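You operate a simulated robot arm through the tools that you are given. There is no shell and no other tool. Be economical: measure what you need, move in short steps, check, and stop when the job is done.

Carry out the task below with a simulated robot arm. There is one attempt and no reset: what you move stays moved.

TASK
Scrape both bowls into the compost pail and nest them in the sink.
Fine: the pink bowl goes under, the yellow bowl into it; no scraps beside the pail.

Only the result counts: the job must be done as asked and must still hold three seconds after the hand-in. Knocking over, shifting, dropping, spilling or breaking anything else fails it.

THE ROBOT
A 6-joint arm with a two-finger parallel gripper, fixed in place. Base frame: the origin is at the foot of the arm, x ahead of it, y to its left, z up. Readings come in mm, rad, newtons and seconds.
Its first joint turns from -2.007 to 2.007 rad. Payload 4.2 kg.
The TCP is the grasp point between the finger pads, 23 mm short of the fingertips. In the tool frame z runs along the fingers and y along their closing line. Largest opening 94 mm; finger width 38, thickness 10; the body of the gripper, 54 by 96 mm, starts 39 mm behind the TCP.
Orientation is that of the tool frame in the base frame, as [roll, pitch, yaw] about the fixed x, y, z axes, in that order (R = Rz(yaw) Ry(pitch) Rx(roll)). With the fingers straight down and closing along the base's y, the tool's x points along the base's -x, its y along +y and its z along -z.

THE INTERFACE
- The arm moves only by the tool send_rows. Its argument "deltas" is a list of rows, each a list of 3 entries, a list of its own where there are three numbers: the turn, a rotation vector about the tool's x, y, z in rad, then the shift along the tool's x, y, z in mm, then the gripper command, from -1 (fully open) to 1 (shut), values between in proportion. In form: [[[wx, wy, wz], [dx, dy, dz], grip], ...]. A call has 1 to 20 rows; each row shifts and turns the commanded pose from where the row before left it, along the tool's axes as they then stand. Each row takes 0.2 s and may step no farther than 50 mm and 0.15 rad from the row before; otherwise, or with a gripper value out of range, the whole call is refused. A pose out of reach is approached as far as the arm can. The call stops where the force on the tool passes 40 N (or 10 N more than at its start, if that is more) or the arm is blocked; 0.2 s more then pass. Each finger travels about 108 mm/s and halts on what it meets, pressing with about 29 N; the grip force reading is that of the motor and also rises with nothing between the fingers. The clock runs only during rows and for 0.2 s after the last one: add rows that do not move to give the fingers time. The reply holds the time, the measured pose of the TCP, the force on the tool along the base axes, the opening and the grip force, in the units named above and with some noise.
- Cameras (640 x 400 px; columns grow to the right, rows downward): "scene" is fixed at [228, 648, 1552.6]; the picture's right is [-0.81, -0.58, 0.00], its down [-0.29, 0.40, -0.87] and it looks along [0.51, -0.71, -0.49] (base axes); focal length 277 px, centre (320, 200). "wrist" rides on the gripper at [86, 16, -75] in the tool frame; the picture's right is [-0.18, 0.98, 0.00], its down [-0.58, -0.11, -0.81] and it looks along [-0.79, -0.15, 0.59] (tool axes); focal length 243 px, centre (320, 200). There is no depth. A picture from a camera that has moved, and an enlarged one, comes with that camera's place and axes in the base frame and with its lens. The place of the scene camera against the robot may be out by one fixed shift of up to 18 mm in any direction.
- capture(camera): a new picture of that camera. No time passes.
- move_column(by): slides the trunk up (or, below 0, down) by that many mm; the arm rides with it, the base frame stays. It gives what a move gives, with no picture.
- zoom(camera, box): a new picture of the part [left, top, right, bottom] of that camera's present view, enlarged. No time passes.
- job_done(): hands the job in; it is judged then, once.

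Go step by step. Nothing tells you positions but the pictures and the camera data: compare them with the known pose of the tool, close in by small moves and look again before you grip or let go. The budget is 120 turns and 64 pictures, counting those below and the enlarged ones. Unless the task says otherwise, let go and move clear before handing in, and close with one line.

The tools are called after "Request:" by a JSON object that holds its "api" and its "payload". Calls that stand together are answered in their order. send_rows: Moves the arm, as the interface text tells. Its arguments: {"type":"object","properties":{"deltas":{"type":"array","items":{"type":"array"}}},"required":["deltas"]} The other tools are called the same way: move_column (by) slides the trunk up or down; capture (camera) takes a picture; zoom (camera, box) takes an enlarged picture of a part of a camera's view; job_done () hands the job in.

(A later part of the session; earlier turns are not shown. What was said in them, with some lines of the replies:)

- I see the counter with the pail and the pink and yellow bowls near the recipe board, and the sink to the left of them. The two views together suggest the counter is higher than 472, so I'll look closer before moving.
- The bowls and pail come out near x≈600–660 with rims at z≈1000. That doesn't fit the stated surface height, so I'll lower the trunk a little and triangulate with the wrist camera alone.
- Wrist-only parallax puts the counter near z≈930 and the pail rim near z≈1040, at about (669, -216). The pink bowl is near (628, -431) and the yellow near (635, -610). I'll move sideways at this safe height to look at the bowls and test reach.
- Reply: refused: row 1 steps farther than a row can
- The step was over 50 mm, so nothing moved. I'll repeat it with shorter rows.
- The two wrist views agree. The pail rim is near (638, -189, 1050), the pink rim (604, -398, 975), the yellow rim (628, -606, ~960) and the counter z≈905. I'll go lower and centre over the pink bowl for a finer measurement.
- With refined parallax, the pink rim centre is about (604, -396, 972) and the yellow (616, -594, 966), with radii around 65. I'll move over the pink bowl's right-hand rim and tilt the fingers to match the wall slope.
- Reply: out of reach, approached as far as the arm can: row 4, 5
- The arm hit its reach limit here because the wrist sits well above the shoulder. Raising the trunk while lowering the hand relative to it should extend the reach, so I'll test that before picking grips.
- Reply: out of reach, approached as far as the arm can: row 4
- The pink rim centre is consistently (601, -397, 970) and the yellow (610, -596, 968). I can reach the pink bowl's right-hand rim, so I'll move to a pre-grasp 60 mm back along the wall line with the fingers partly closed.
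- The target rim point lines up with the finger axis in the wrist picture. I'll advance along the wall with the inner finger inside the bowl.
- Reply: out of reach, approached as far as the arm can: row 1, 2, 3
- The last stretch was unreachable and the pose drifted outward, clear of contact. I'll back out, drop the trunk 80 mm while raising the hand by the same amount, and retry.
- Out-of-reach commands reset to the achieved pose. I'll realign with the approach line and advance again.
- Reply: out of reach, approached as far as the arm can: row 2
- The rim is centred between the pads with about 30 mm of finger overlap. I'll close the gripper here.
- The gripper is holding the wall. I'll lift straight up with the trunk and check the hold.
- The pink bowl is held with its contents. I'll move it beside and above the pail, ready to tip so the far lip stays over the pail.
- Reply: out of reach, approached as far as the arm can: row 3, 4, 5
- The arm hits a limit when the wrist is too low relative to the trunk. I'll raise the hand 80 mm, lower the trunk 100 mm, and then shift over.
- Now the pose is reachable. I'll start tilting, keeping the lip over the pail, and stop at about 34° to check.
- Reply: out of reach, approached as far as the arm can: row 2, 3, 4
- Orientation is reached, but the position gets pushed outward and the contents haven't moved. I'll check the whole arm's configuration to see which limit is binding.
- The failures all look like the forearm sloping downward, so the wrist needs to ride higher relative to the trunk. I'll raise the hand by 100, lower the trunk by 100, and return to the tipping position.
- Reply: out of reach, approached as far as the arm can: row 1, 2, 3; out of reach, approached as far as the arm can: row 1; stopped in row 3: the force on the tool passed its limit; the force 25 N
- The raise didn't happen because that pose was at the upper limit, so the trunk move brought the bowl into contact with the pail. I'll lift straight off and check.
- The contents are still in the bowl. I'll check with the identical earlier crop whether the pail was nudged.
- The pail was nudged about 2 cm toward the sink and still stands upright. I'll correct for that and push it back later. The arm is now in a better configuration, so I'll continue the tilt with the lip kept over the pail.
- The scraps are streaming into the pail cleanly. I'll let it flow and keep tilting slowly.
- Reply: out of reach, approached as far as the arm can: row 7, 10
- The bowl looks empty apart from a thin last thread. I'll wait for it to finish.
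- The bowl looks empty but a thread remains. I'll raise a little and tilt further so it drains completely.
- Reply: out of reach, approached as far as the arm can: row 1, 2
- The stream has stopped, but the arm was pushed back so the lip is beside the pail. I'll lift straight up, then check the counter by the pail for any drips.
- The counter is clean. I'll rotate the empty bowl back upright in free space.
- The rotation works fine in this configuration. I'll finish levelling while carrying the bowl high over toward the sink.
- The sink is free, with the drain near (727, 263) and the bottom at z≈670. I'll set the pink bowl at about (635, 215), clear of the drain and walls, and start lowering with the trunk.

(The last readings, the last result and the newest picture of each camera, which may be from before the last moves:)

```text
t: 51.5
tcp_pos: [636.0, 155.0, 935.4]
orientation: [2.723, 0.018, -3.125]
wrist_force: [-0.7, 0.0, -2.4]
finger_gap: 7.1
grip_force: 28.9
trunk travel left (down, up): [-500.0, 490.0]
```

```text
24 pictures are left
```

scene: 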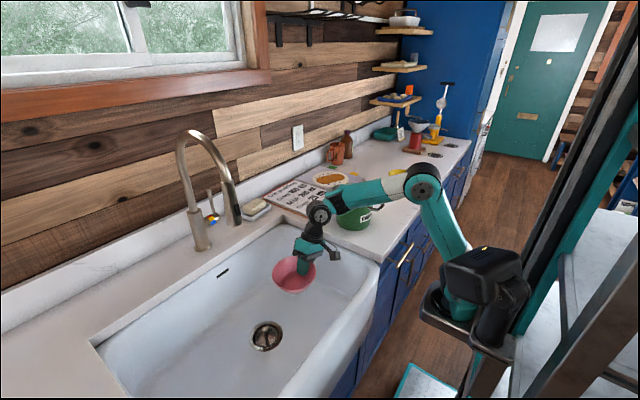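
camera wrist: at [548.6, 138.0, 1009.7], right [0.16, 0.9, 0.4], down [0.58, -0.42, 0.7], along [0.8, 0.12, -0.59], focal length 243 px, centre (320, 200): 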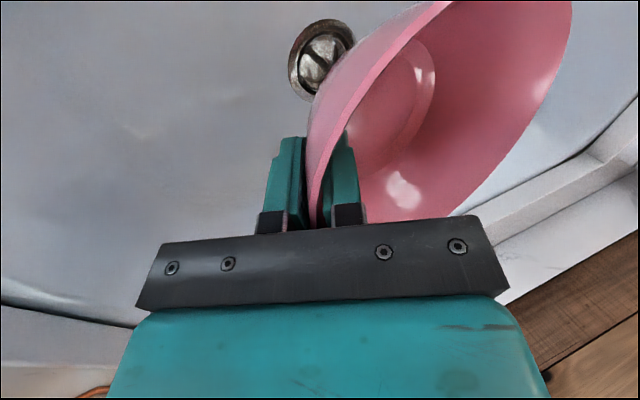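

The bowl is in the sink opening, clear of the faucet and drain. I'll do the next part with the arm itself so the forearm slopes steeply and clears the sink's front edge.

Request:
{"api": "send_rows", "payload": {"deltas": [[[0, 0, 0], [0, -18.2, 41.2], 1], [[0, 0, 0], [0, -18.2, 41.2], 1], [[0, 0, 0], [0, -18.2, 41.2], 1], [[0, 0, 0], [0, 0, 0], 1]]}}

```text
t: 52.5
tcp_pos: [640.7, 154.3, 801.6]
orientation: [2.725, 0.016, -3.126]
wrist_force: [0.0, -0.7, -2.1]
finger_gap: 7.2
grip_force: 29.6
trunk travel left (down, up): [-500.0, 490.0]
```

Request:
{"api": "send_rows", "payload": {"deltas": [[[0, 0, 0], [0, -10, 22.5], 1], [[0, 0, 0], [0, -8, 18.3], 1], [[0, 0, 0], [0, 0, 0], 1]]}}

Request:
{"api": "capture", "payload": {"camera": "scene"}}

```text
t: 53.2
tcp_pos: [638.9, 152.5, 755.2]
orientation: [2.725, 0.017, -3.127]
wrist_force: [0.4, 0.4, -2.7]
finger_gap: 7.6
grip_force: 29.3
trunk travel left (down, up): [-500.0, 490.0]
```

```text
23 pictures are left
```

scene: 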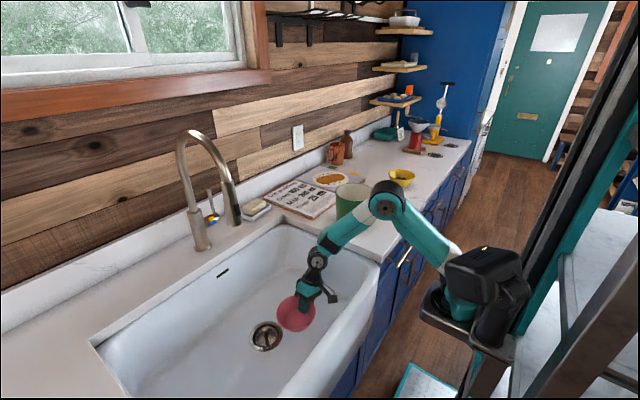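

Clearance looks fine. I'll step down gently until the bowl touches.

Request:
{"api": "send_rows", "payload": {"deltas": [[[0, 0, 0], [0, -4, 9.1], 1], [[0, 0, 0], [0, -4, 9.1], 1], [[0, 0, 0], [0, -3.2, 7.3], 1], [[0, 0, 0], [0, -3.2, 7.3], 1], [[0, 0, 0], [0, -3.2, 7.3], 1], [[0, 0, 0], [0, -3.2, 7.3], 1], [[0, 0, 0], [0, -3.2, 7.3], 1], [[0, 0, 0], [0, 0, 0], 1]]}}

```text
t: 55.0
tcp_pos: [639.4, 156.4, 698.3]
orientation: [2.722, 0.018, -3.125]
wrist_force: [-2.9, -2.1, 9.5]
finger_gap: 7.4
grip_force: 29.5
trunk travel left (down, up): [-500.0, 490.0]
```

The bowl is touching the sink bottom with about 9 N, at TCP z≈698. I'll open to release it.

Request:
{"api": "send_rows", "payload": {"deltas": [[[0, 0, 0], [0, 0, 0], 0.6], [[0, 0, 0], [0, 0, 0], 0.2], [[0, 0, 0], [0, 0, 0], 0], [[0, 0, 0], [0, 0, 0], 0], [[0, 0, 0], [0, 0, 0], 0]]}}

Request:
{"api": "capture", "payload": {"camera": "wrist"}}

```text
t: 56.2
tcp_pos: [639.0, 155.6, 695.8]
orientation: [2.724, 0.017, -3.126]
wrist_force: [0.7, 1.6, -0.2]
finger_gap: 46.7
grip_force: 0.0
trunk travel left (down, up): [-500.0, 490.0]
```

```text
22 pictures are left
camera wrist: at [553.1, 139.1, 770.3], right [0.16, 0.9, 0.4], down [0.58, -0.42, 0.7], along [0.8, 0.12, -0.59], focal length 243 px, centre (320, 200)
```

wrist: 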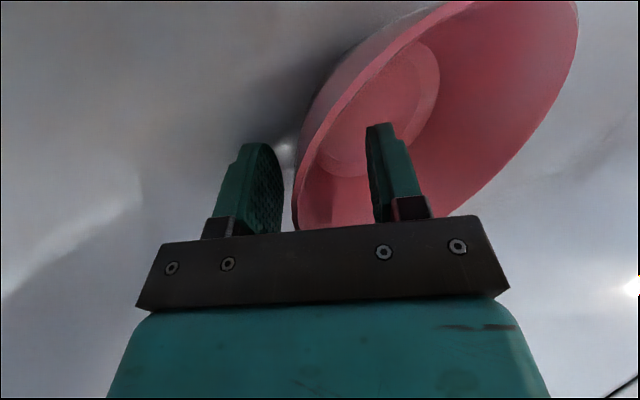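

It's released and standing upright. I'll back out along the finger axis and then rise clear of the sink.

Request:
{"api": "send_rows", "payload": {"deltas": [[[0, 0, 0], [0, 0, -25], 0], [[0, 0, 0], [0, 0, -30], 0], [[0, 0, 0], [0, 0, -30], 0], [[0, 0, 0], [0, 0, 0], 0]]}}

Request:
{"api": "move_column", "payload": {"by": 180}}

Request:
{"api": "capture", "payload": {"camera": "wrist"}}

```text
t: 57.2
tcp_pos: [637.6, 122.3, 774.3]
orientation: [2.725, 0.016, -3.126]
wrist_force: [0.7, 0.5, -0.6]
finger_gap: 47.2
grip_force: 0.0
trunk travel left (down, up): [-500.0, 490.0]
```

```text
t: 59.2
tcp_pos: [637.1, 122.8, 954.4]
orientation: [2.725, 0.017, -3.126]
wrist_force: [-0.1, -0.6, -0.7]
finger_gap: 46.8
grip_force: 0.0
trunk travel left (down, up): [-680.0, 310.0]
```

```text
21 pictures are left
camera wrist: at [551.2, 105.9, 1027.5], right [0.16, 0.9, 0.4], down [0.58, -0.42, 0.7], along [0.8, 0.12, -0.59], focal length 243 px, centre (320, 200)
```

wrist: 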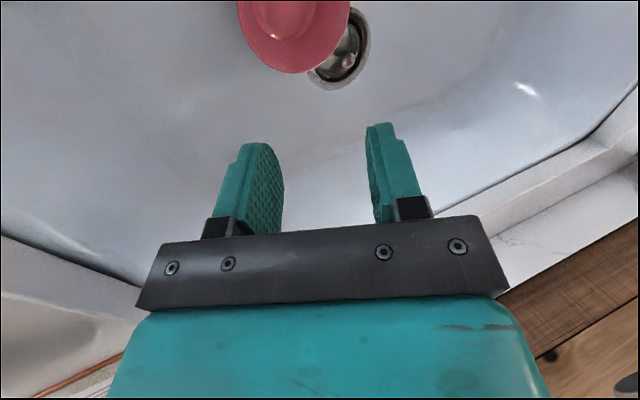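

The pink bowl is upright in the sink. Before fetching the yellow one I'll nudge the pail back the ~2 cm it moved, so I'll raise the hand, lean it the other way and close the fingers beside the pail.

Request:
{"api": "move_column", "payload": {"by": 130}}

Request:
{"api": "send_rows", "payload": {"deltas": [[[0.131, 0, 0], [0, -30, 0], 0.5], [[0.131, 0, 0], [0, -30, 0], 1], [[0.131, 0, 0], [0, -30, 0], 1], [[0.131, 0, 0], [0, -25, 0], 1], [[0.131, 0, 0], [0, -20, 0], 1], [[0.131, 0, 0], [0, -10, 0], 1], [[0.131, 0, 0], [0, 0, 0], 1], [[0, 0, 0], [0, 0, 0], 1]]}}

Request:
{"api": "capture", "payload": {"camera": "wrist"}}

Request:
{"api": "zoom", "payload": {"camera": "scene", "box": [290, 80, 450, 240]}}

```text
t: 60.8
tcp_pos: [638.5, 122.6, 1083.3]
orientation: [2.724, 0.019, -3.126]
wrist_force: [0.4, -0.2, 0.3]
finger_gap: 46.8
grip_force: 0.0
trunk travel left (down, up): [-810.0, 180.0]
```

```text
t: 62.6
tcp_pos: [638.6, -18.4, 1061.6]
orientation: [-2.639, 0.017, -3.126]
wrist_force: [0.3, -0.6, 0.3]
finger_gap: 0.2
grip_force: 29.4
trunk travel left (down, up): [-810.0, 180.0]
```

```text
20 pictures are left
camera wrist: at [551.9, 30.9, 1119.4], right [0.18, 0.86, -0.47], down [0.56, 0.3, 0.77], along [0.81, -0.4, -0.43], focal length 243 px, centre (320, 200)
```

wrist: 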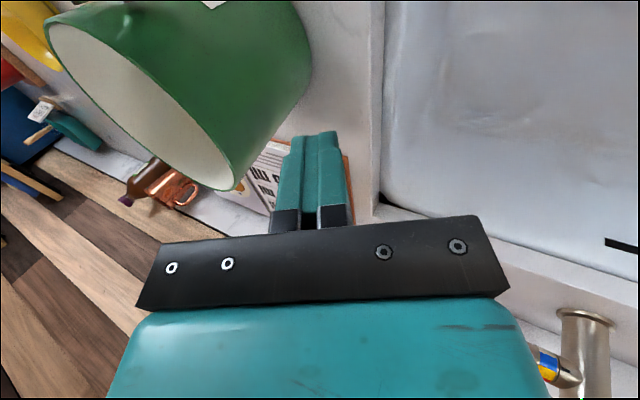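

```text
2.50 times, centred on (370, 160) of scene
camera zoom: at [228.0, 648.0, 1552.6], right [-0.81, -0.58, 0.0], down [-0.29, 0.4, -0.87], along [0.51, -0.71, -0.49], focal length 692 px, centre (195, 300)
```

zoom: 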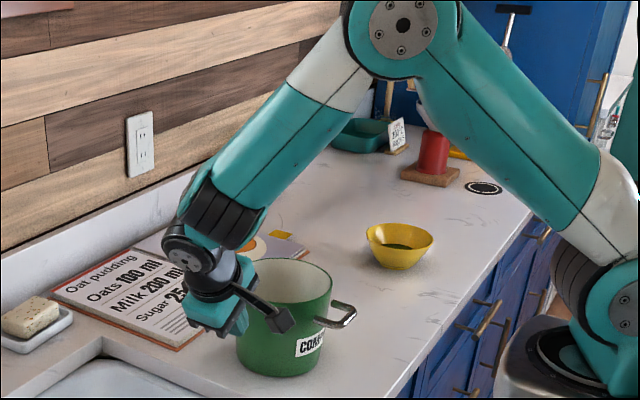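

The pail's sink-side wall is at about y≈-97. I'll lower the closed fingertips beside it and come close.

Request:
{"api": "send_rows", "payload": {"deltas": [[[0, 0, 0], [0, 21.7, 39.4], 1], [[0, 0, 0], [0, 21.7, 39.4], 1], [[0, 0, 0], [1, -19.2, 10.6], 1], [[0, 0, 0], [1, -19.2, 10.6], 1], [[0, 0, 0], [0, 0, 0], 1]]}}

Request:
{"api": "capture", "payload": {"camera": "wrist"}}

```text
t: 63.8
tcp_pos: [637.1, -62.3, 970.0]
orientation: [-2.641, 0.017, -3.127]
wrist_force: [0.1, -0.8, 0.2]
finger_gap: 0.0
grip_force: 28.8
trunk travel left (down, up): [-810.0, 180.0]
```

```text
18 pictures are left
camera wrist: at [549.6, -13.9, 1027.4], right [0.18, 0.87, -0.47], down [0.56, 0.3, 0.77], along [0.81, -0.4, -0.43], focal length 243 px, centre (320, 200)
```

wrist: 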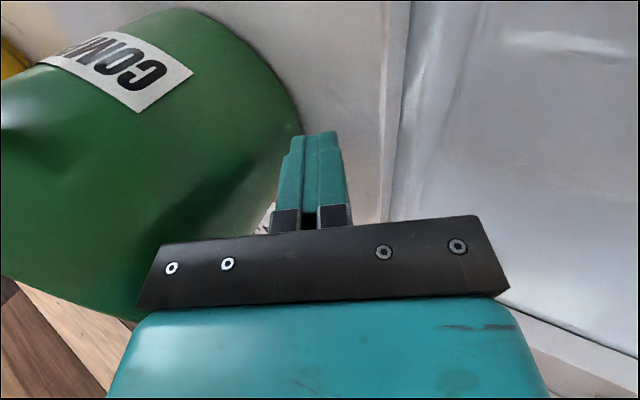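

Request:
{"api": "send_rows", "payload": {"deltas": [[[0, 0, 0], [0, -4.4, 2.4], 1], [[0, 0, 0], [0, -4.4, 2.4], 1], [[0, 0, 0], [0, -4.4, 2.4], 1], [[0, 0, 0], [0, -2.6, 1.4], 1], [[0, 0, 0], [0, 0, 0], 1]]}}

```text
t: 65.0
tcp_pos: [640.6, -78.3, 970.9]
orientation: [-2.641, 0.016, -3.125]
wrist_force: [-0.2, 1.9, 0.4]
finger_gap: 0.1
grip_force: 28.7
trunk travel left (down, up): [-810.0, 180.0]
```

Request:
{"api": "send_rows", "payload": {"deltas": [[[0, 0, 0], [0, -4.4, 2.4], 1], [[0, 0, 0], [0, -4.4, 2.4], 1], [[0, 0, 0], [0, 0, 0], 1]]}}

Request:
{"api": "zoom", "payload": {"camera": "scene", "box": [290, 80, 450, 240]}}

```text
t: 65.8
tcp_pos: [641.5, -89.2, 971.1]
orientation: [-2.64, 0.016, -3.126]
wrist_force: [0.0, 0.9, 0.6]
finger_gap: 0.0
grip_force: 29.1
trunk travel left (down, up): [-810.0, 180.0]
```

```text
2.50 times, centred on (370, 160) of scene
camera zoom: at [228.0, 648.0, 1552.6], right [-0.81, -0.58, 0.0], down [-0.29, 0.4, -0.87], along [0.51, -0.71, -0.49], focal length 692 px, centre (195, 300)
```

zoom: 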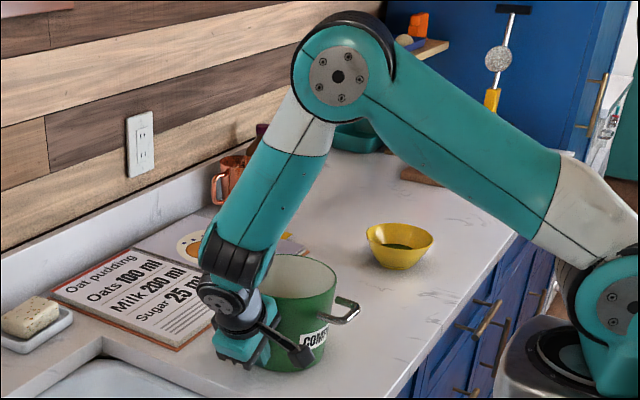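

The pail is almost back to its original place in the crop. One last 3 mm, then I'll back away and rise.

Request:
{"api": "send_rows", "payload": {"deltas": [[[0, 0, 0], [0, -2.8, 1.5], 1], [[0, 0, 0], [0, 0, 0], 1], [[0, 0, 0], [0, 20, -11], 1], [[0, 0, 0], [0, 20, -11], 1], [[0, 0, 0], [0, -21.7, -39.4], 1], [[0, 0, 0], [0, -21.7, -39.4], 1], [[0, 0, 0], [0, -21.7, -39.4], 1], [[0, 0, 0], [0, -21.7, -39.4], 1], [[0, 0, 0], [0, 0, 0], 1]]}}

```text
t: 67.8
tcp_pos: [636.9, -50.7, 1152.5]
orientation: [-2.641, 0.017, -3.126]
wrist_force: [0.8, -0.6, 0.7]
finger_gap: 0.0
grip_force: 29.2
trunk travel left (down, up): [-810.0, 180.0]
```

The pail is back in place. Now I'll travel high over to the yellow bowl, matching the lean to its wall, with the fingers partly open.

Request:
{"api": "send_rows", "payload": {"deltas": [[[-0.09, 0, 0], [0, 0, 0], 0.2], [[0, 0, 0], [3, -41, 18], 0], [[0, 0, 0], [3, -41, 18], 0], [[0, 0, 0], [3, -41, 18], 0], [[0, 0, 0], [3, -41, 18], 0], [[0, 0, 0], [3, -41, 18], 0], [[0, 0, 0], [3, -41, 18], 0], [[0, 0, 0], [3, -41, 18], 0], [[0, 0, 0], [3, -41, 18], 0], [[0, 0, 0], [3, -41, 18], 0], [[0, 0, 0], [3, -41, 18], 0], [[0, 0, 0], [0, 0, 0], 0]]}}

Request:
{"api": "capture", "payload": {"camera": "wrist"}}

```text
t: 70.4
tcp_pos: [613.7, -497.3, 1147.6]
orientation: [-2.733, 0.019, -3.127]
wrist_force: [0.5, 0.2, 0.0]
finger_gap: 47.3
grip_force: 0.0
trunk travel left (down, up): [-810.0, 180.0]
```

```text
16 pictures are left
camera wrist: at [526.9, -455.1, 1209.2], right [0.18, 0.9, -0.39], down [0.56, 0.23, 0.79], along [0.81, -0.36, -0.47], focal length 243 px, centre (320, 200)
```

wrist: 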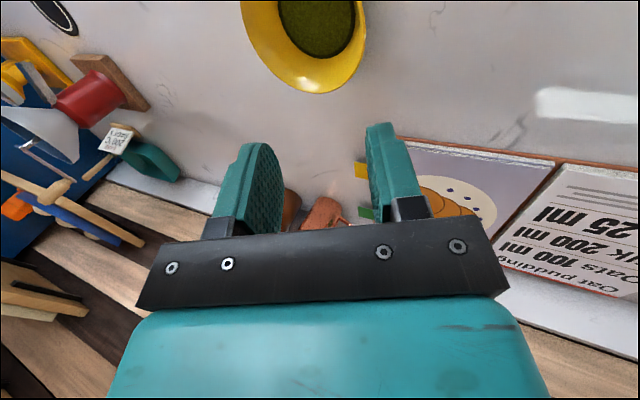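

Request:
{"api": "send_rows", "payload": {"deltas": [[[0, 0, 0], [1, 14.7, 33.6], 0], [[0, 0, 0], [1, 14.7, 33.6], 0], [[0, 0, 0], [2, 14.7, 33.6], 0], [[0, 0, 0], [0, 0, 0], 0]]}}

Request:
{"api": "capture", "payload": {"camera": "wrist"}}

```text
t: 71.4
tcp_pos: [607.7, -493.2, 1040.5]
orientation: [-2.732, 0.019, -3.126]
wrist_force: [-0.7, -1.5, -0.2]
finger_gap: 47.3
grip_force: 0.0
trunk travel left (down, up): [-810.0, 180.0]
```

```text
15 pictures are left
camera wrist: at [521.7, -450.0, 1100.8], right [0.18, 0.9, -0.39], down [0.56, 0.23, 0.79], along [0.81, -0.36, -0.47], focal length 243 px, centre (320, 200)
```

wrist: 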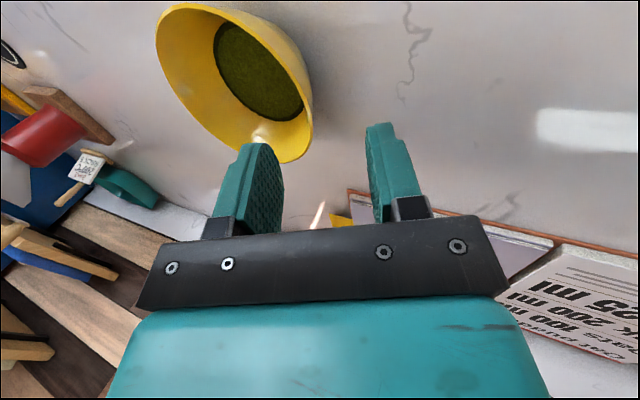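

The rim is about 7 mm to the right-hand side of the finger axis. I'll correct that and advance along the wall.

Request:
{"api": "send_rows", "payload": {"deltas": [[[0, 0, 0], [0, -7, 0], 0], [[0, 0, 0], [0, 0, 22], 0], [[0, 0, 0], [0, 0, 22], 0], [[0, 0, 0], [0, 0, 20], 0], [[0, 0, 0], [0, 0, 18], 0], [[0, 0, 0], [0, 0, 0], 0]]}}

Request:
{"api": "capture", "payload": {"camera": "wrist"}}

```text
t: 72.8
tcp_pos: [614.2, -534.4, 968.4]
orientation: [-2.731, 0.018, -3.126]
wrist_force: [0.5, 0.2, 0.2]
finger_gap: 47.3
grip_force: 0.1
trunk travel left (down, up): [-810.0, 180.0]
```

```text
14 pictures are left
camera wrist: at [526.8, -490.7, 1029.9], right [0.18, 0.9, -0.39], down [0.56, 0.23, 0.79], along [0.81, -0.36, -0.47], focal length 243 px, centre (320, 200)
```

wrist: 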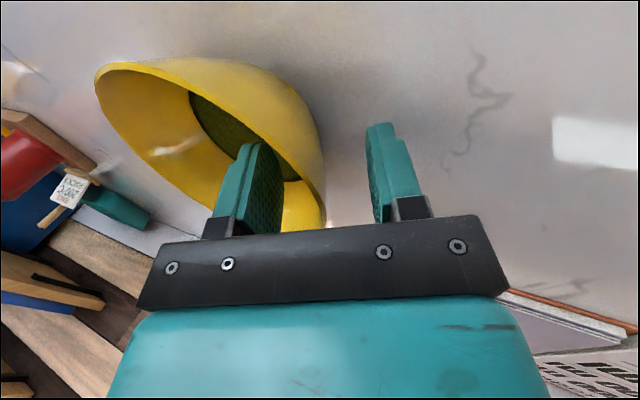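

The wall sits between the pads, much like it did with the pink bowl. I'll make a small final adjustment and close.

Request:
{"api": "send_rows", "payload": {"deltas": [[[0, 0, 0], [2, -3, 5], 0], [[0, 0, 0], [0, 0, 0], 0.3], [[0, 0, 0], [0, 0, 0], 0.7], [[0, 0, 0], [0, 0, 0], 1], [[0, 0, 0], [0, 0, 0], 1], [[0, 0, 0], [0, 0, 0], 1]]}}

```text
t: 74.2
tcp_pos: [613.1, -538.5, 967.1]
orientation: [-2.728, 0.02, -3.127]
wrist_force: [5.7, -3.3, 16.7]
finger_gap: 10.8
grip_force: 28.5
trunk travel left (down, up): [-810.0, 180.0]
```

Request:
{"api": "move_column", "payload": {"by": 150}}

Request:
{"api": "capture", "payload": {"camera": "wrist"}}

```text
t: 76.0
tcp_pos: [613.9, -540.6, 1115.6]
orientation: [-2.732, 0.017, -3.125]
wrist_force: [0.3, -0.7, -2.9]
finger_gap: 7.4
grip_force: 29.4
trunk travel left (down, up): [-960.0, 30.0]
```

```text
13 pictures are left
camera wrist: at [525.7, -496.3, 1177.0], right [0.18, 0.9, -0.39], down [0.56, 0.23, 0.79], along [0.81, -0.36, -0.47], focal length 243 px, centre (320, 200)
```

wrist: 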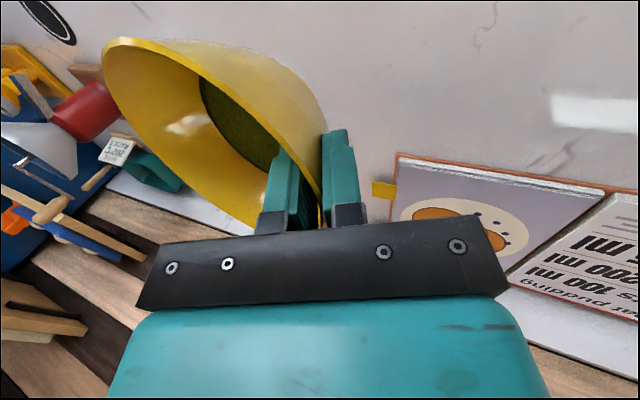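

The yellow bowl is held with its contents. I'll raise it, carry it high past the pail and stop on the sink side, ready to tip back toward the pail.

Request:
{"api": "send_rows", "payload": {"deltas": [[[0, 0, 0], [0, -16, -36.6], 1], [[0, 0, 0], [0, -16, -36.6], 1], [[0, 0, 0], [0, -10, -23], 1], [[0, 0, 0], [-2.5, 38, -16.6], 1], [[0, 0, 0], [-2.5, 41, -18], 1], [[0, 0, 0], [-2.5, 41, -18], 1], [[0, 0, 0], [-2.5, 41, -18], 1], [[0, 0, 0], [-2.5, 41, -18], 1], [[0, 0, 0], [-2.5, 41, -18], 1], [[0, 0, 0], [-2.5, 41, -18], 1], [[0, 0, 0], [-2.5, 41, -18], 1], [[0, 0, 0], [-2.5, 41, -18], 1], [[0, 0, 0], [-2.5, 41, -18], 1], [[0, 0, 0], [0, 41, -18], 1], [[0, 0, 0], [0, 0, 0], 1]]}}

```text
t: 79.2
tcp_pos: [624.0, -49.7, 1222.6]
orientation: [-2.731, 0.017, -3.126]
wrist_force: [0.0, -0.5, -2.8]
finger_gap: 7.9
grip_force: 28.9
trunk travel left (down, up): [-960.0, 30.0]
```

Reached. I'll tilt toward the pail in steps to about 50°, with the lip kept over it.

Request:
{"api": "send_rows", "payload": {"deltas": [[[-0.15, 0, 0], [-3, -1.3, 0.6], 1], [[-0.15, 0, 0], [-3, -4, 1.1], 1], [[-0.15, 0, 0], [-3, -6.8, 0.7], 1], [[-0.15, 0, 0], [-3, -9.4, -0.4], 1], [[0, 0, 0], [-4, 0, 0], 1], [[0, 0, 0], [0, 0, 0], 1]]}}

Request:
{"api": "zoom", "payload": {"camera": "scene", "box": [290, 80, 450, 240]}}

```text
t: 80.6
tcp_pos: [644.1, -71.5, 1221.8]
orientation: [2.95, 0.016, -3.127]
wrist_force: [-0.8, -0.7, -2.0]
finger_gap: 7.7
grip_force: 29.0
trunk travel left (down, up): [-960.0, 30.0]
```

```text
2.50 times, centred on (370, 160) of scene
camera zoom: at [228.0, 648.0, 1552.6], right [-0.81, -0.58, 0.0], down [-0.29, 0.4, -0.87], along [0.51, -0.71, -0.49], focal length 692 px, centre (195, 300)
```

zoom: 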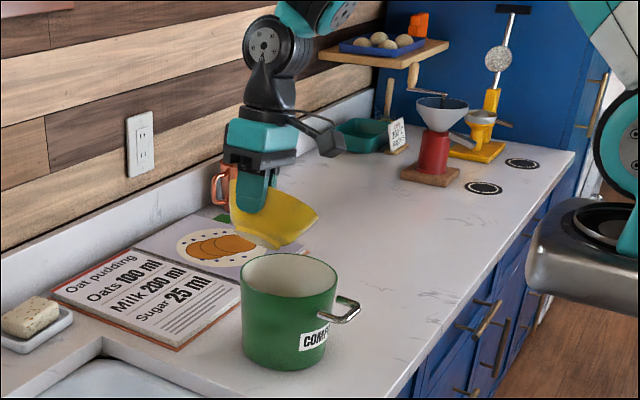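

The pail is back exactly at its original spot, and the lip is above it. I'll continue the tilt until it starts to flow.

Request:
{"api": "send_rows", "payload": {"deltas": [[[-0.15, 0, 0], [0, -11.5, -2.2], 1], [[-0.15, 0, 0], [0, -13, -4.6], 1], [[0, 0, 0], [0, 0, 0], 1]]}}

```text
t: 81.4
tcp_pos: [645.1, -97.2, 1223.0]
orientation: [2.652, 0.018, -3.127]
wrist_force: [0.0, 0.7, -3.2]
finger_gap: 7.5
grip_force: 28.7
trunk travel left (down, up): [-960.0, 30.0]
```

Request:
{"api": "send_rows", "payload": {"deltas": [[[-0.15, 0, 0], [2, -13.7, -7.3], 1], [[-0.15, 0, 0], [2, -13.6, -10.1], 1], [[0, 0, 0], [0, 0, 0], 1]]}}

Request:
{"api": "zoom", "payload": {"camera": "scene", "box": [290, 80, 450, 240]}}

```text
t: 82.2
tcp_pos: [641.3, -129.4, 1224.9]
orientation: [2.35, 0.018, -3.128]
wrist_force: [-0.1, 0.1, -2.9]
finger_gap: 7.5
grip_force: 29.6
trunk travel left (down, up): [-960.0, 30.0]
```

```text
2.50 times, centred on (370, 160) of scene
camera zoom: at [228.0, 648.0, 1552.6], right [-0.81, -0.58, 0.0], down [-0.29, 0.4, -0.87], along [0.51, -0.71, -0.49], focal length 692 px, centre (195, 300)
```

zoom: 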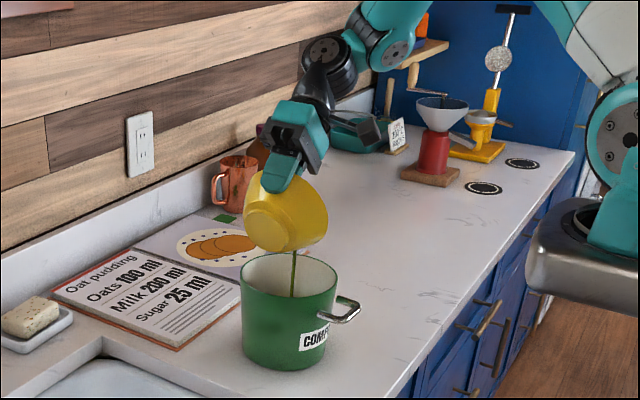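

It's flowing into the pail. I'll keep tilting slowly with pauses.

Request:
{"api": "send_rows", "payload": {"deltas": [[[0, 0, 0], [0, 0, 0], 1], [[0, 0, 0], [0, 0, 0], 1], [[0, 0, 0], [0, 0, 0], 1], [[-0.1, 0, 0], [0, -8.4, -8.5], 1], [[0, 0, 0], [0, 0, 0], 1], [[0, 0, 0], [0, 0, 0], 1], [[-0.1, 0, 0], [0, -7.7, -9.5], 1], [[0, 0, 0], [0, 0, 0], 1], [[0, 0, 0], [0, 0, 0], 1]]}}

```text
t: 84.2
tcp_pos: [640.6, -152.5, 1222.3]
orientation: [2.152, 0.018, -3.124]
wrist_force: [0.4, -0.9, -3.0]
finger_gap: 7.6
grip_force: 28.8
trunk travel left (down, up): [-960.0, 30.0]
```

Request:
{"api": "send_rows", "payload": {"deltas": [[[-0.1, 0, 0], [0, -6.7, -10.3], 1], [[0, 0, 0], [0, 0, 0], 1], [[0, 0, 0], [0, 0, 0], 1], [[0, 0, 0], [0, 0, 0], 1], [[-0.1, 0, 0], [0, -5.6, -10.9], 1], [[0, 0, 0], [0, 0, 0], 1], [[0, 0, 0], [0, 0, 0], 1], [[0, 0, 0], [0, 0, 0], 1]]}}

```text
t: 86.0
tcp_pos: [639.4, -176.2, 1220.7]
orientation: [1.956, 0.018, -3.127]
wrist_force: [0.5, -1.3, -2.4]
finger_gap: 7.9
grip_force: 28.5
out of reach, approached as far as the arm can: row 5
trunk travel left (down, up): [-960.0, 30.0]
```

Request:
{"api": "send_rows", "payload": {"deltas": [[[0, 0, 0], [0, 0, 0], 1], [[0, 0, 0], [0, 0, 0], 1], [[0, 0, 0], [0, 0, 0], 1], [[0, 0, 0], [0, 0, 0], 1], [[0, 0, 0], [0, 0, 0], 1], [[0, 0, 0], [0, 0, 0], 1], [[0, 0, 0], [0, 0, 0], 1], [[0, 0, 0], [0, 0, 0], 1], [[0, 0, 0], [0, 0, 0], 1], [[0, 0, 0], [0, 0, 0], 1]]}}

Request:
{"api": "capture", "payload": {"camera": "wrist"}}

```text
t: 88.2
tcp_pos: [638.9, -175.3, 1220.1]
orientation: [1.956, 0.017, -3.126]
wrist_force: [0.0, 0.3, -1.9]
finger_gap: 7.4
grip_force: 29.3
trunk travel left (down, up): [-960.0, 30.0]
```

```text
10 pictures are left
camera wrist: at [553.3, -239.1, 1262.5], right [0.16, 0.37, 0.91], down [0.59, -0.78, 0.21], along [0.79, 0.5, -0.35], focal length 243 px, centre (320, 200)
```

wrist: 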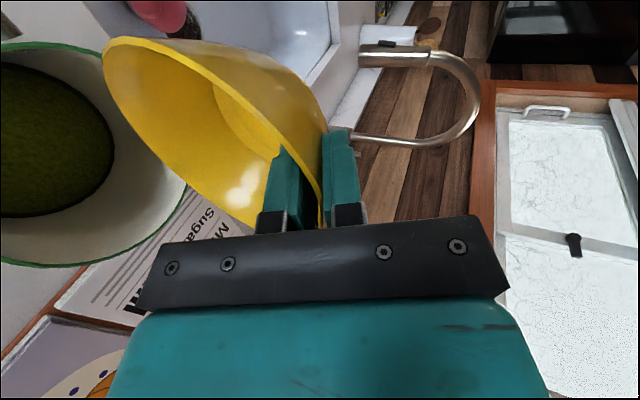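

The yellow bowl is empty. I'll level it while moving over the sink.

Request:
{"api": "send_rows", "payload": {"deltas": [[[0.145, 0, 0], [0, 11, 28], 1], [[0.145, 0, 0], [0, 15, 26], 1], [[0.145, 0, 0], [0, 18.6, 23.5], 1], [[0.145, 0, 0], [0, 21.8, 20.6], 1], [[0.145, 0, 0], [0, 24.6, 17.2], 1], [[0.145, 0, 0], [0, 26.8, 13.5], 1], [[0.145, 0, 0], [0, 28.5, 9.4], 1], [[0.145, 0, 0], [0, 29.5, 5.2], 1], [[0.145, 0, 0], [0, 30, 1], 1], [[0.145, 0, 0], [0, 29.8, -3.4], 1], [[0.145, 0, 0], [0, 29, -7.7], 1], [[0, 0, 0], [0, 0, 0], 1]]}}

```text
t: 90.8
tcp_pos: [633.5, 155.6, 1221.7]
orientation: [-2.733, 0.017, -3.126]
wrist_force: [-0.3, 0.7, -2.9]
finger_gap: 7.6
grip_force: 29.0
trunk travel left (down, up): [-960.0, 30.0]
```

Request:
{"api": "send_rows", "payload": {"deltas": [[[0, 0, 0], [-2, 38.3, -16.7], 1], [[0, 0, 0], [-2, 38.3, -16.7], 1], [[0, 0, 0], [-2, 38.3, -16.7], 1], [[0, 0, 0], [0, 0, 0], 1]]}}

Request:
{"api": "move_column", "payload": {"by": -250}}

Request:
{"api": "capture", "payload": {"camera": "wrist"}}

Request:
{"api": "zoom", "payload": {"camera": "scene", "box": [220, 200, 420, 360]}}

```text
t: 91.8
tcp_pos: [628.8, 278.8, 1218.0]
orientation: [-2.736, 0.014, -3.126]
wrist_force: [-0.1, 0.0, -1.2]
finger_gap: 7.8
grip_force: 29.2
out of reach, approached as far as the arm can: row 3
trunk travel left (down, up): [-960.0, 30.0]
```

```text
t: 94.4
tcp_pos: [629.4, 279.2, 967.1]
orientation: [-2.735, 0.018, -3.124]
wrist_force: [0.3, 0.5, -2.6]
finger_gap: 7.7
grip_force: 29.3
trunk travel left (down, up): [-710.0, 280.0]
```

```text
9 pictures are left
camera wrist: at [542.3, 322.1, 1029.7], right [0.18, 0.91, -0.38], down [0.56, 0.23, 0.79], along [0.81, -0.36, -0.47], focal length 243 px, centre (320, 200)
```

wrist: 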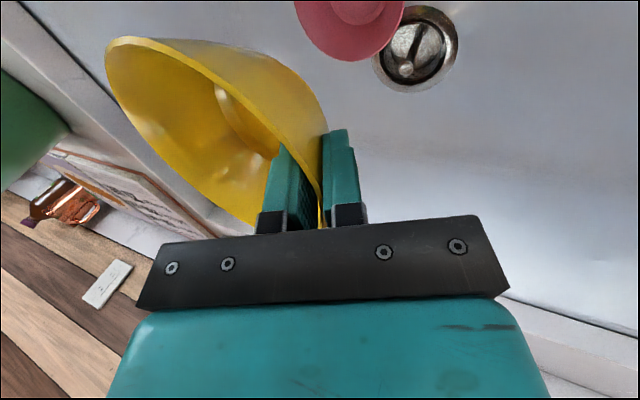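

```text
2.50 times, centred on (320, 280) of scene
camera zoom: at [228.0, 648.0, 1552.6], right [-0.81, -0.58, 0.0], down [-0.29, 0.4, -0.87], along [0.51, -0.71, -0.49], focal length 692 px, centre (320, 0)
```

zoom: 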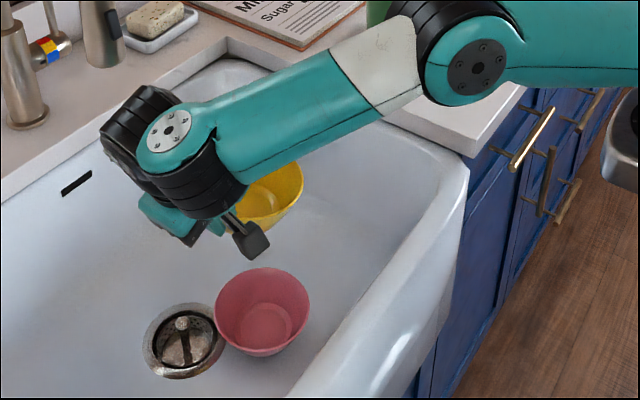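

The pink bowl's centre comes out around (643, 206). I'll align the yellow bowl above it with the grip at about (646, 266) and lower with the arm to just above the pink rim.

Request:
{"api": "send_rows", "payload": {"deltas": [[[0, 0, 0], [-9, -6, 2.5], 1], [[0, 0, 0], [-8, -6, 2.5], 1], [[0, 0, 0], [0, 16, 36.7], 1], [[0, 0, 0], [0, 16, 36.7], 1], [[0, 0, 0], [0, 16, 36.7], 1], [[0, 0, 0], [0, 12, 27.5], 1], [[0, 0, 0], [0, 0, 0], 1]]}}

Request:
{"api": "capture", "payload": {"camera": "wrist"}}

Request:
{"api": "zoom", "payload": {"camera": "scene", "box": [220, 220, 380, 360]}}

```text
t: 96.0
tcp_pos: [647.6, 267.1, 820.1]
orientation: [-2.737, 0.019, -3.127]
wrist_force: [0.3, -1.2, -2.3]
finger_gap: 8.0
grip_force: 28.8
out of reach, approached as far as the arm can: row 2
trunk travel left (down, up): [-710.0, 280.0]
```

```text
7 pictures are left
camera wrist: at [560.3, 309.8, 880.8], right [0.18, 0.91, -0.38], down [0.56, 0.23, 0.79], along [0.81, -0.36, -0.47], focal length 243 px, centre (320, 200)
```

wrist: 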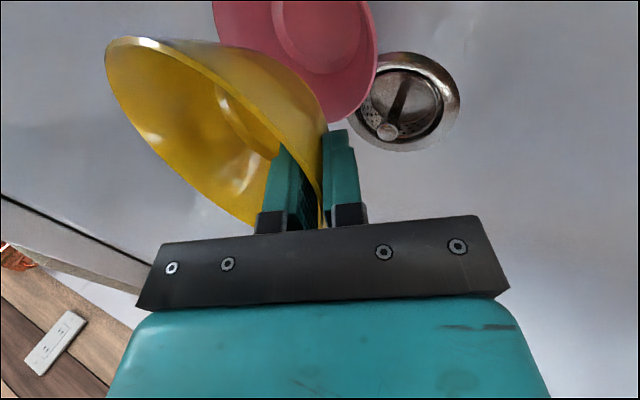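

```text
2.86 times, centred on (300, 290) of scene
camera zoom: at [228.0, 648.0, 1552.6], right [-0.81, -0.58, 0.0], down [-0.29, 0.4, -0.87], along [0.51, -0.71, -0.49], focal length 791 px, centre (377, -57)
```

zoom: 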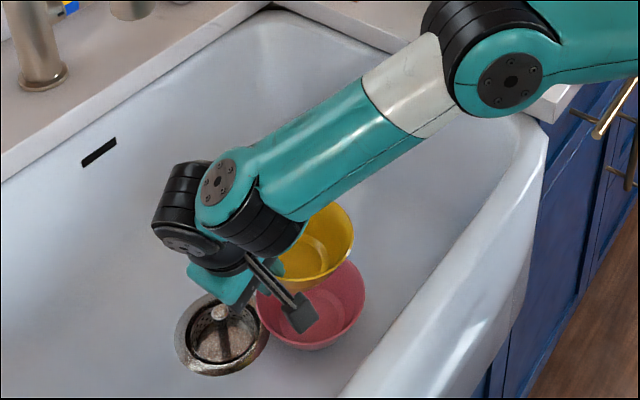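

The fits give a pink centre of about (642, 200) with its rim at z≈715. I'll shift the yellow bowl slightly (−4, −8) and lower to just above the rim.

Request:
{"api": "send_rows", "payload": {"deltas": [[[0, 0, 0], [4, -7.3, 3.2], 1], [[0, 0, 0], [0, 9, 20.6], 1], [[0, 0, 0], [0, 9, 20.6], 1], [[0, 0, 0], [0, 0, 0], 1]]}}

Request:
{"api": "zoom", "payload": {"camera": "scene", "box": [260, 250, 360, 350]}}

```text
t: 97.0
tcp_pos: [641.6, 257.6, 773.0]
orientation: [-2.737, 0.017, -3.126]
wrist_force: [-0.2, 0.1, -3.1]
finger_gap: 7.8
grip_force: 29.0
trunk travel left (down, up): [-710.0, 280.0]
```

```text
4.00 times, centred on (310, 300) of scene
camera zoom: at [228.0, 648.0, 1552.6], right [-0.81, -0.58, 0.0], down [-0.29, 0.4, -0.87], along [0.51, -0.71, -0.49], focal length 1108 px, centre (360, -200)
```

zoom: 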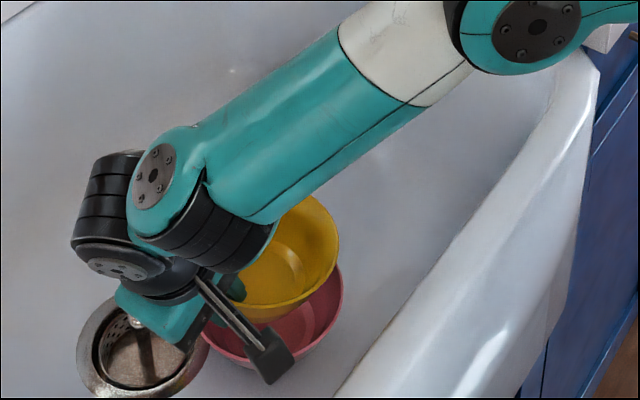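

The bowls are concentric within about 3 mm. I'll lower gently until contact.

Request:
{"api": "send_rows", "payload": {"deltas": [[[0, 0, 0], [0, 3.2, 7.3], 1], [[0, 0, 0], [0, 3.2, 7.3], 1], [[0, 0, 0], [0, 3.2, 7.3], 1], [[0, 0, 0], [0, 2.4, 5.5], 1], [[0, 0, 0], [0, 2.4, 5.5], 1], [[0, 0, 0], [0, 0, 0], 1]]}}

```text
t: 98.4
tcp_pos: [642.4, 260.3, 735.5]
orientation: [-2.737, 0.017, -3.124]
wrist_force: [-0.9, 3.0, 5.2]
finger_gap: 7.6
grip_force: 29.1
trunk travel left (down, up): [-710.0, 280.0]
```

Light contact pushes it slightly toward +y. I'll follow that by 3 mm and keep lowering.

Request:
{"api": "send_rows", "payload": {"deltas": [[[0, 0, 0], [0, 2.7, -1.2], 1], [[0, 0, 0], [0, 1.6, 3.7], 1], [[0, 0, 0], [0, 1.6, 3.7], 1], [[0, 0, 0], [0, 0, 0], 1]]}}

```text
t: 99.1
tcp_pos: [644.4, 265.1, 735.3]
orientation: [-2.74, 0.02, -3.131]
wrist_force: [-6.0, -5.5, 21.4]
finger_gap: 8.3
grip_force: 29.2
trunk travel left (down, up): [-710.0, 280.0]
stopped in row 3: the force on the tool passed its limit (the readings are from after the stop); the commanded pose is now the measured one
```

Firm contact now, so it's probably seated in the pink bowl. I'll look before releasing.

Request:
{"api": "capture", "payload": {"camera": "wrist"}}

```text
4 pictures are left
camera wrist: at [557.0, 308.0, 796.6], right [0.18, 0.91, -0.38], down [0.56, 0.22, 0.8], along [0.81, -0.36, -0.47], focal length 243 px, centre (320, 200)
```

wrist: 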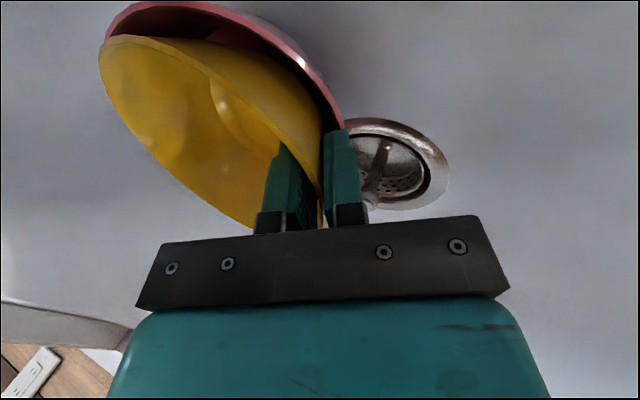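

Part of the contact is the outer fingertip touching the pink rim, not just the bowl. I'll raise 7 mm so the fingertip clears, then open slightly so the yellow bowl settles into the pink one.

Request:
{"api": "send_rows", "payload": {"deltas": [[[0, 0, 0], [0, -2.8, -6.4], 1], [[0, 0, 0], [0, 0, 0], 1], [[0, 0, 0], [0, 0, 0], 0.75], [[0, 0, 0], [0, 0, 0], 0.65], [[0, 0, 0], [0, 0, 0], 0.6], [[0, 0, 0], [0, 0, 0], 0.6]]}}

Request:
{"api": "capture", "payload": {"camera": "wrist"}}

```text
t: 100.5
tcp_pos: [644.4, 265.3, 739.7]
orientation: [-2.74, 0.02, -3.13]
wrist_force: [-0.1, 0.5, 0.0]
finger_gap: 19.0
grip_force: 0.1
trunk travel left (down, up): [-710.0, 280.0]
```

```text
3 pictures are left
camera wrist: at [556.5, 308.4, 801.6], right [0.18, 0.91, -0.38], down [0.56, 0.22, 0.8], along [0.81, -0.36, -0.47], focal length 243 px, centre (320, 200)
```

wrist: 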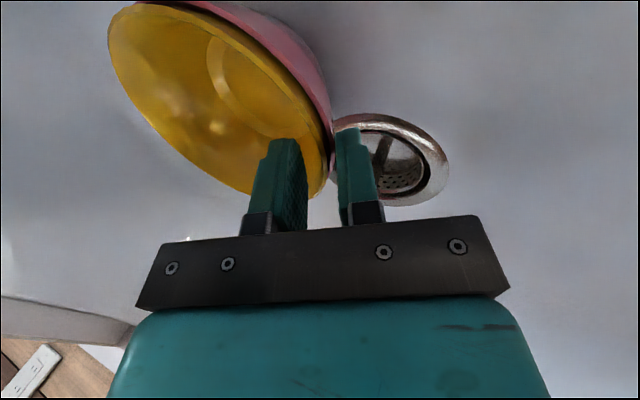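

The yellow bowl has settled into the pink one. I'll withdraw along the finger axis, then rise clear.

Request:
{"api": "send_rows", "payload": {"deltas": [[[0, 0, 0], [0, 0, -15], 0.6], [[0, 0, 0], [0, 0, -20], 0.6], [[0, 0, 0], [0, 0, -30], 0.6], [[0, 0, 0], [0, 0, -30], 0.6], [[0, 0, 0], [0, 0, 0], 0.6]]}}

Request:
{"api": "move_column", "payload": {"by": 250}}

Request:
{"api": "capture", "payload": {"camera": "scene"}}

```text
t: 101.7
tcp_pos: [637.1, 298.9, 828.8]
orientation: [-2.744, 0.022, -3.131]
wrist_force: [0.5, -0.4, -0.7]
finger_gap: 18.8
grip_force: 0.1
out of reach, approached as far as the arm can: row 4
trunk travel left (down, up): [-710.0, 280.0]
```

```text
t: 104.3
tcp_pos: [637.7, 298.6, 1078.5]
orientation: [-2.745, 0.021, -3.128]
wrist_force: [0.2, 0.5, 0.1]
finger_gap: 18.6
grip_force: 0.0
trunk travel left (down, up): [-960.0, 30.0]
```

```text
2 pictures are left
```

scene: 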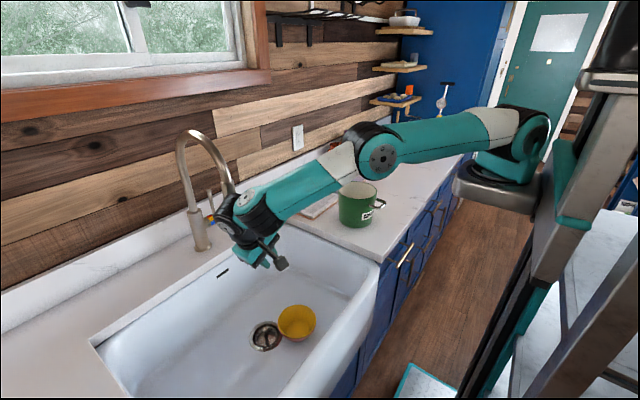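

The hand is clear. One enlarged check of the nested bowls and the pail area.

Request:
{"api": "zoom", "payload": {"camera": "scene", "box": [240, 170, 420, 350]}}

```text
2.22 times, centred on (330, 260) of scene
camera zoom: at [228.0, 648.0, 1552.6], right [-0.81, -0.58, 0.0], down [-0.29, 0.4, -0.87], along [0.51, -0.71, -0.49], focal length 615 px, centre (298, 67)
```

zoom: 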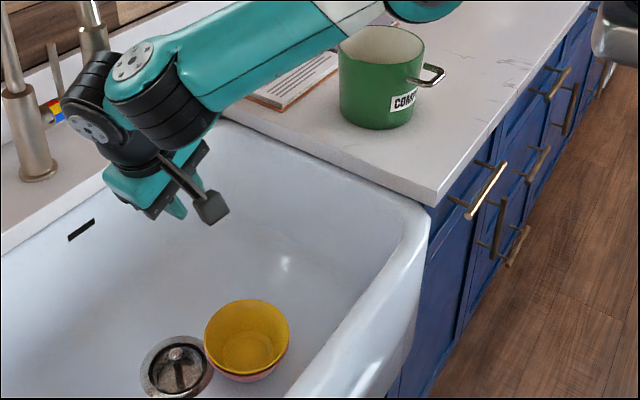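

The bowls are nested level in the sink with pink underneath. The pail is upright in its original place, the counter is clean, and the arm is clear.

Request:
{"api": "job_done", "payload": {}}

```text
The job is handed in.
```

Both bowls were emptied into the compost pail with no scraps seen beside it, and they're nested in the sink with the yellow bowl inside the pink one. While carrying the pink bowl I bumped the pail about 2 cm toward the sink; it stayed upright, and I pushed it back to where it was as closely as the scene camera shows.
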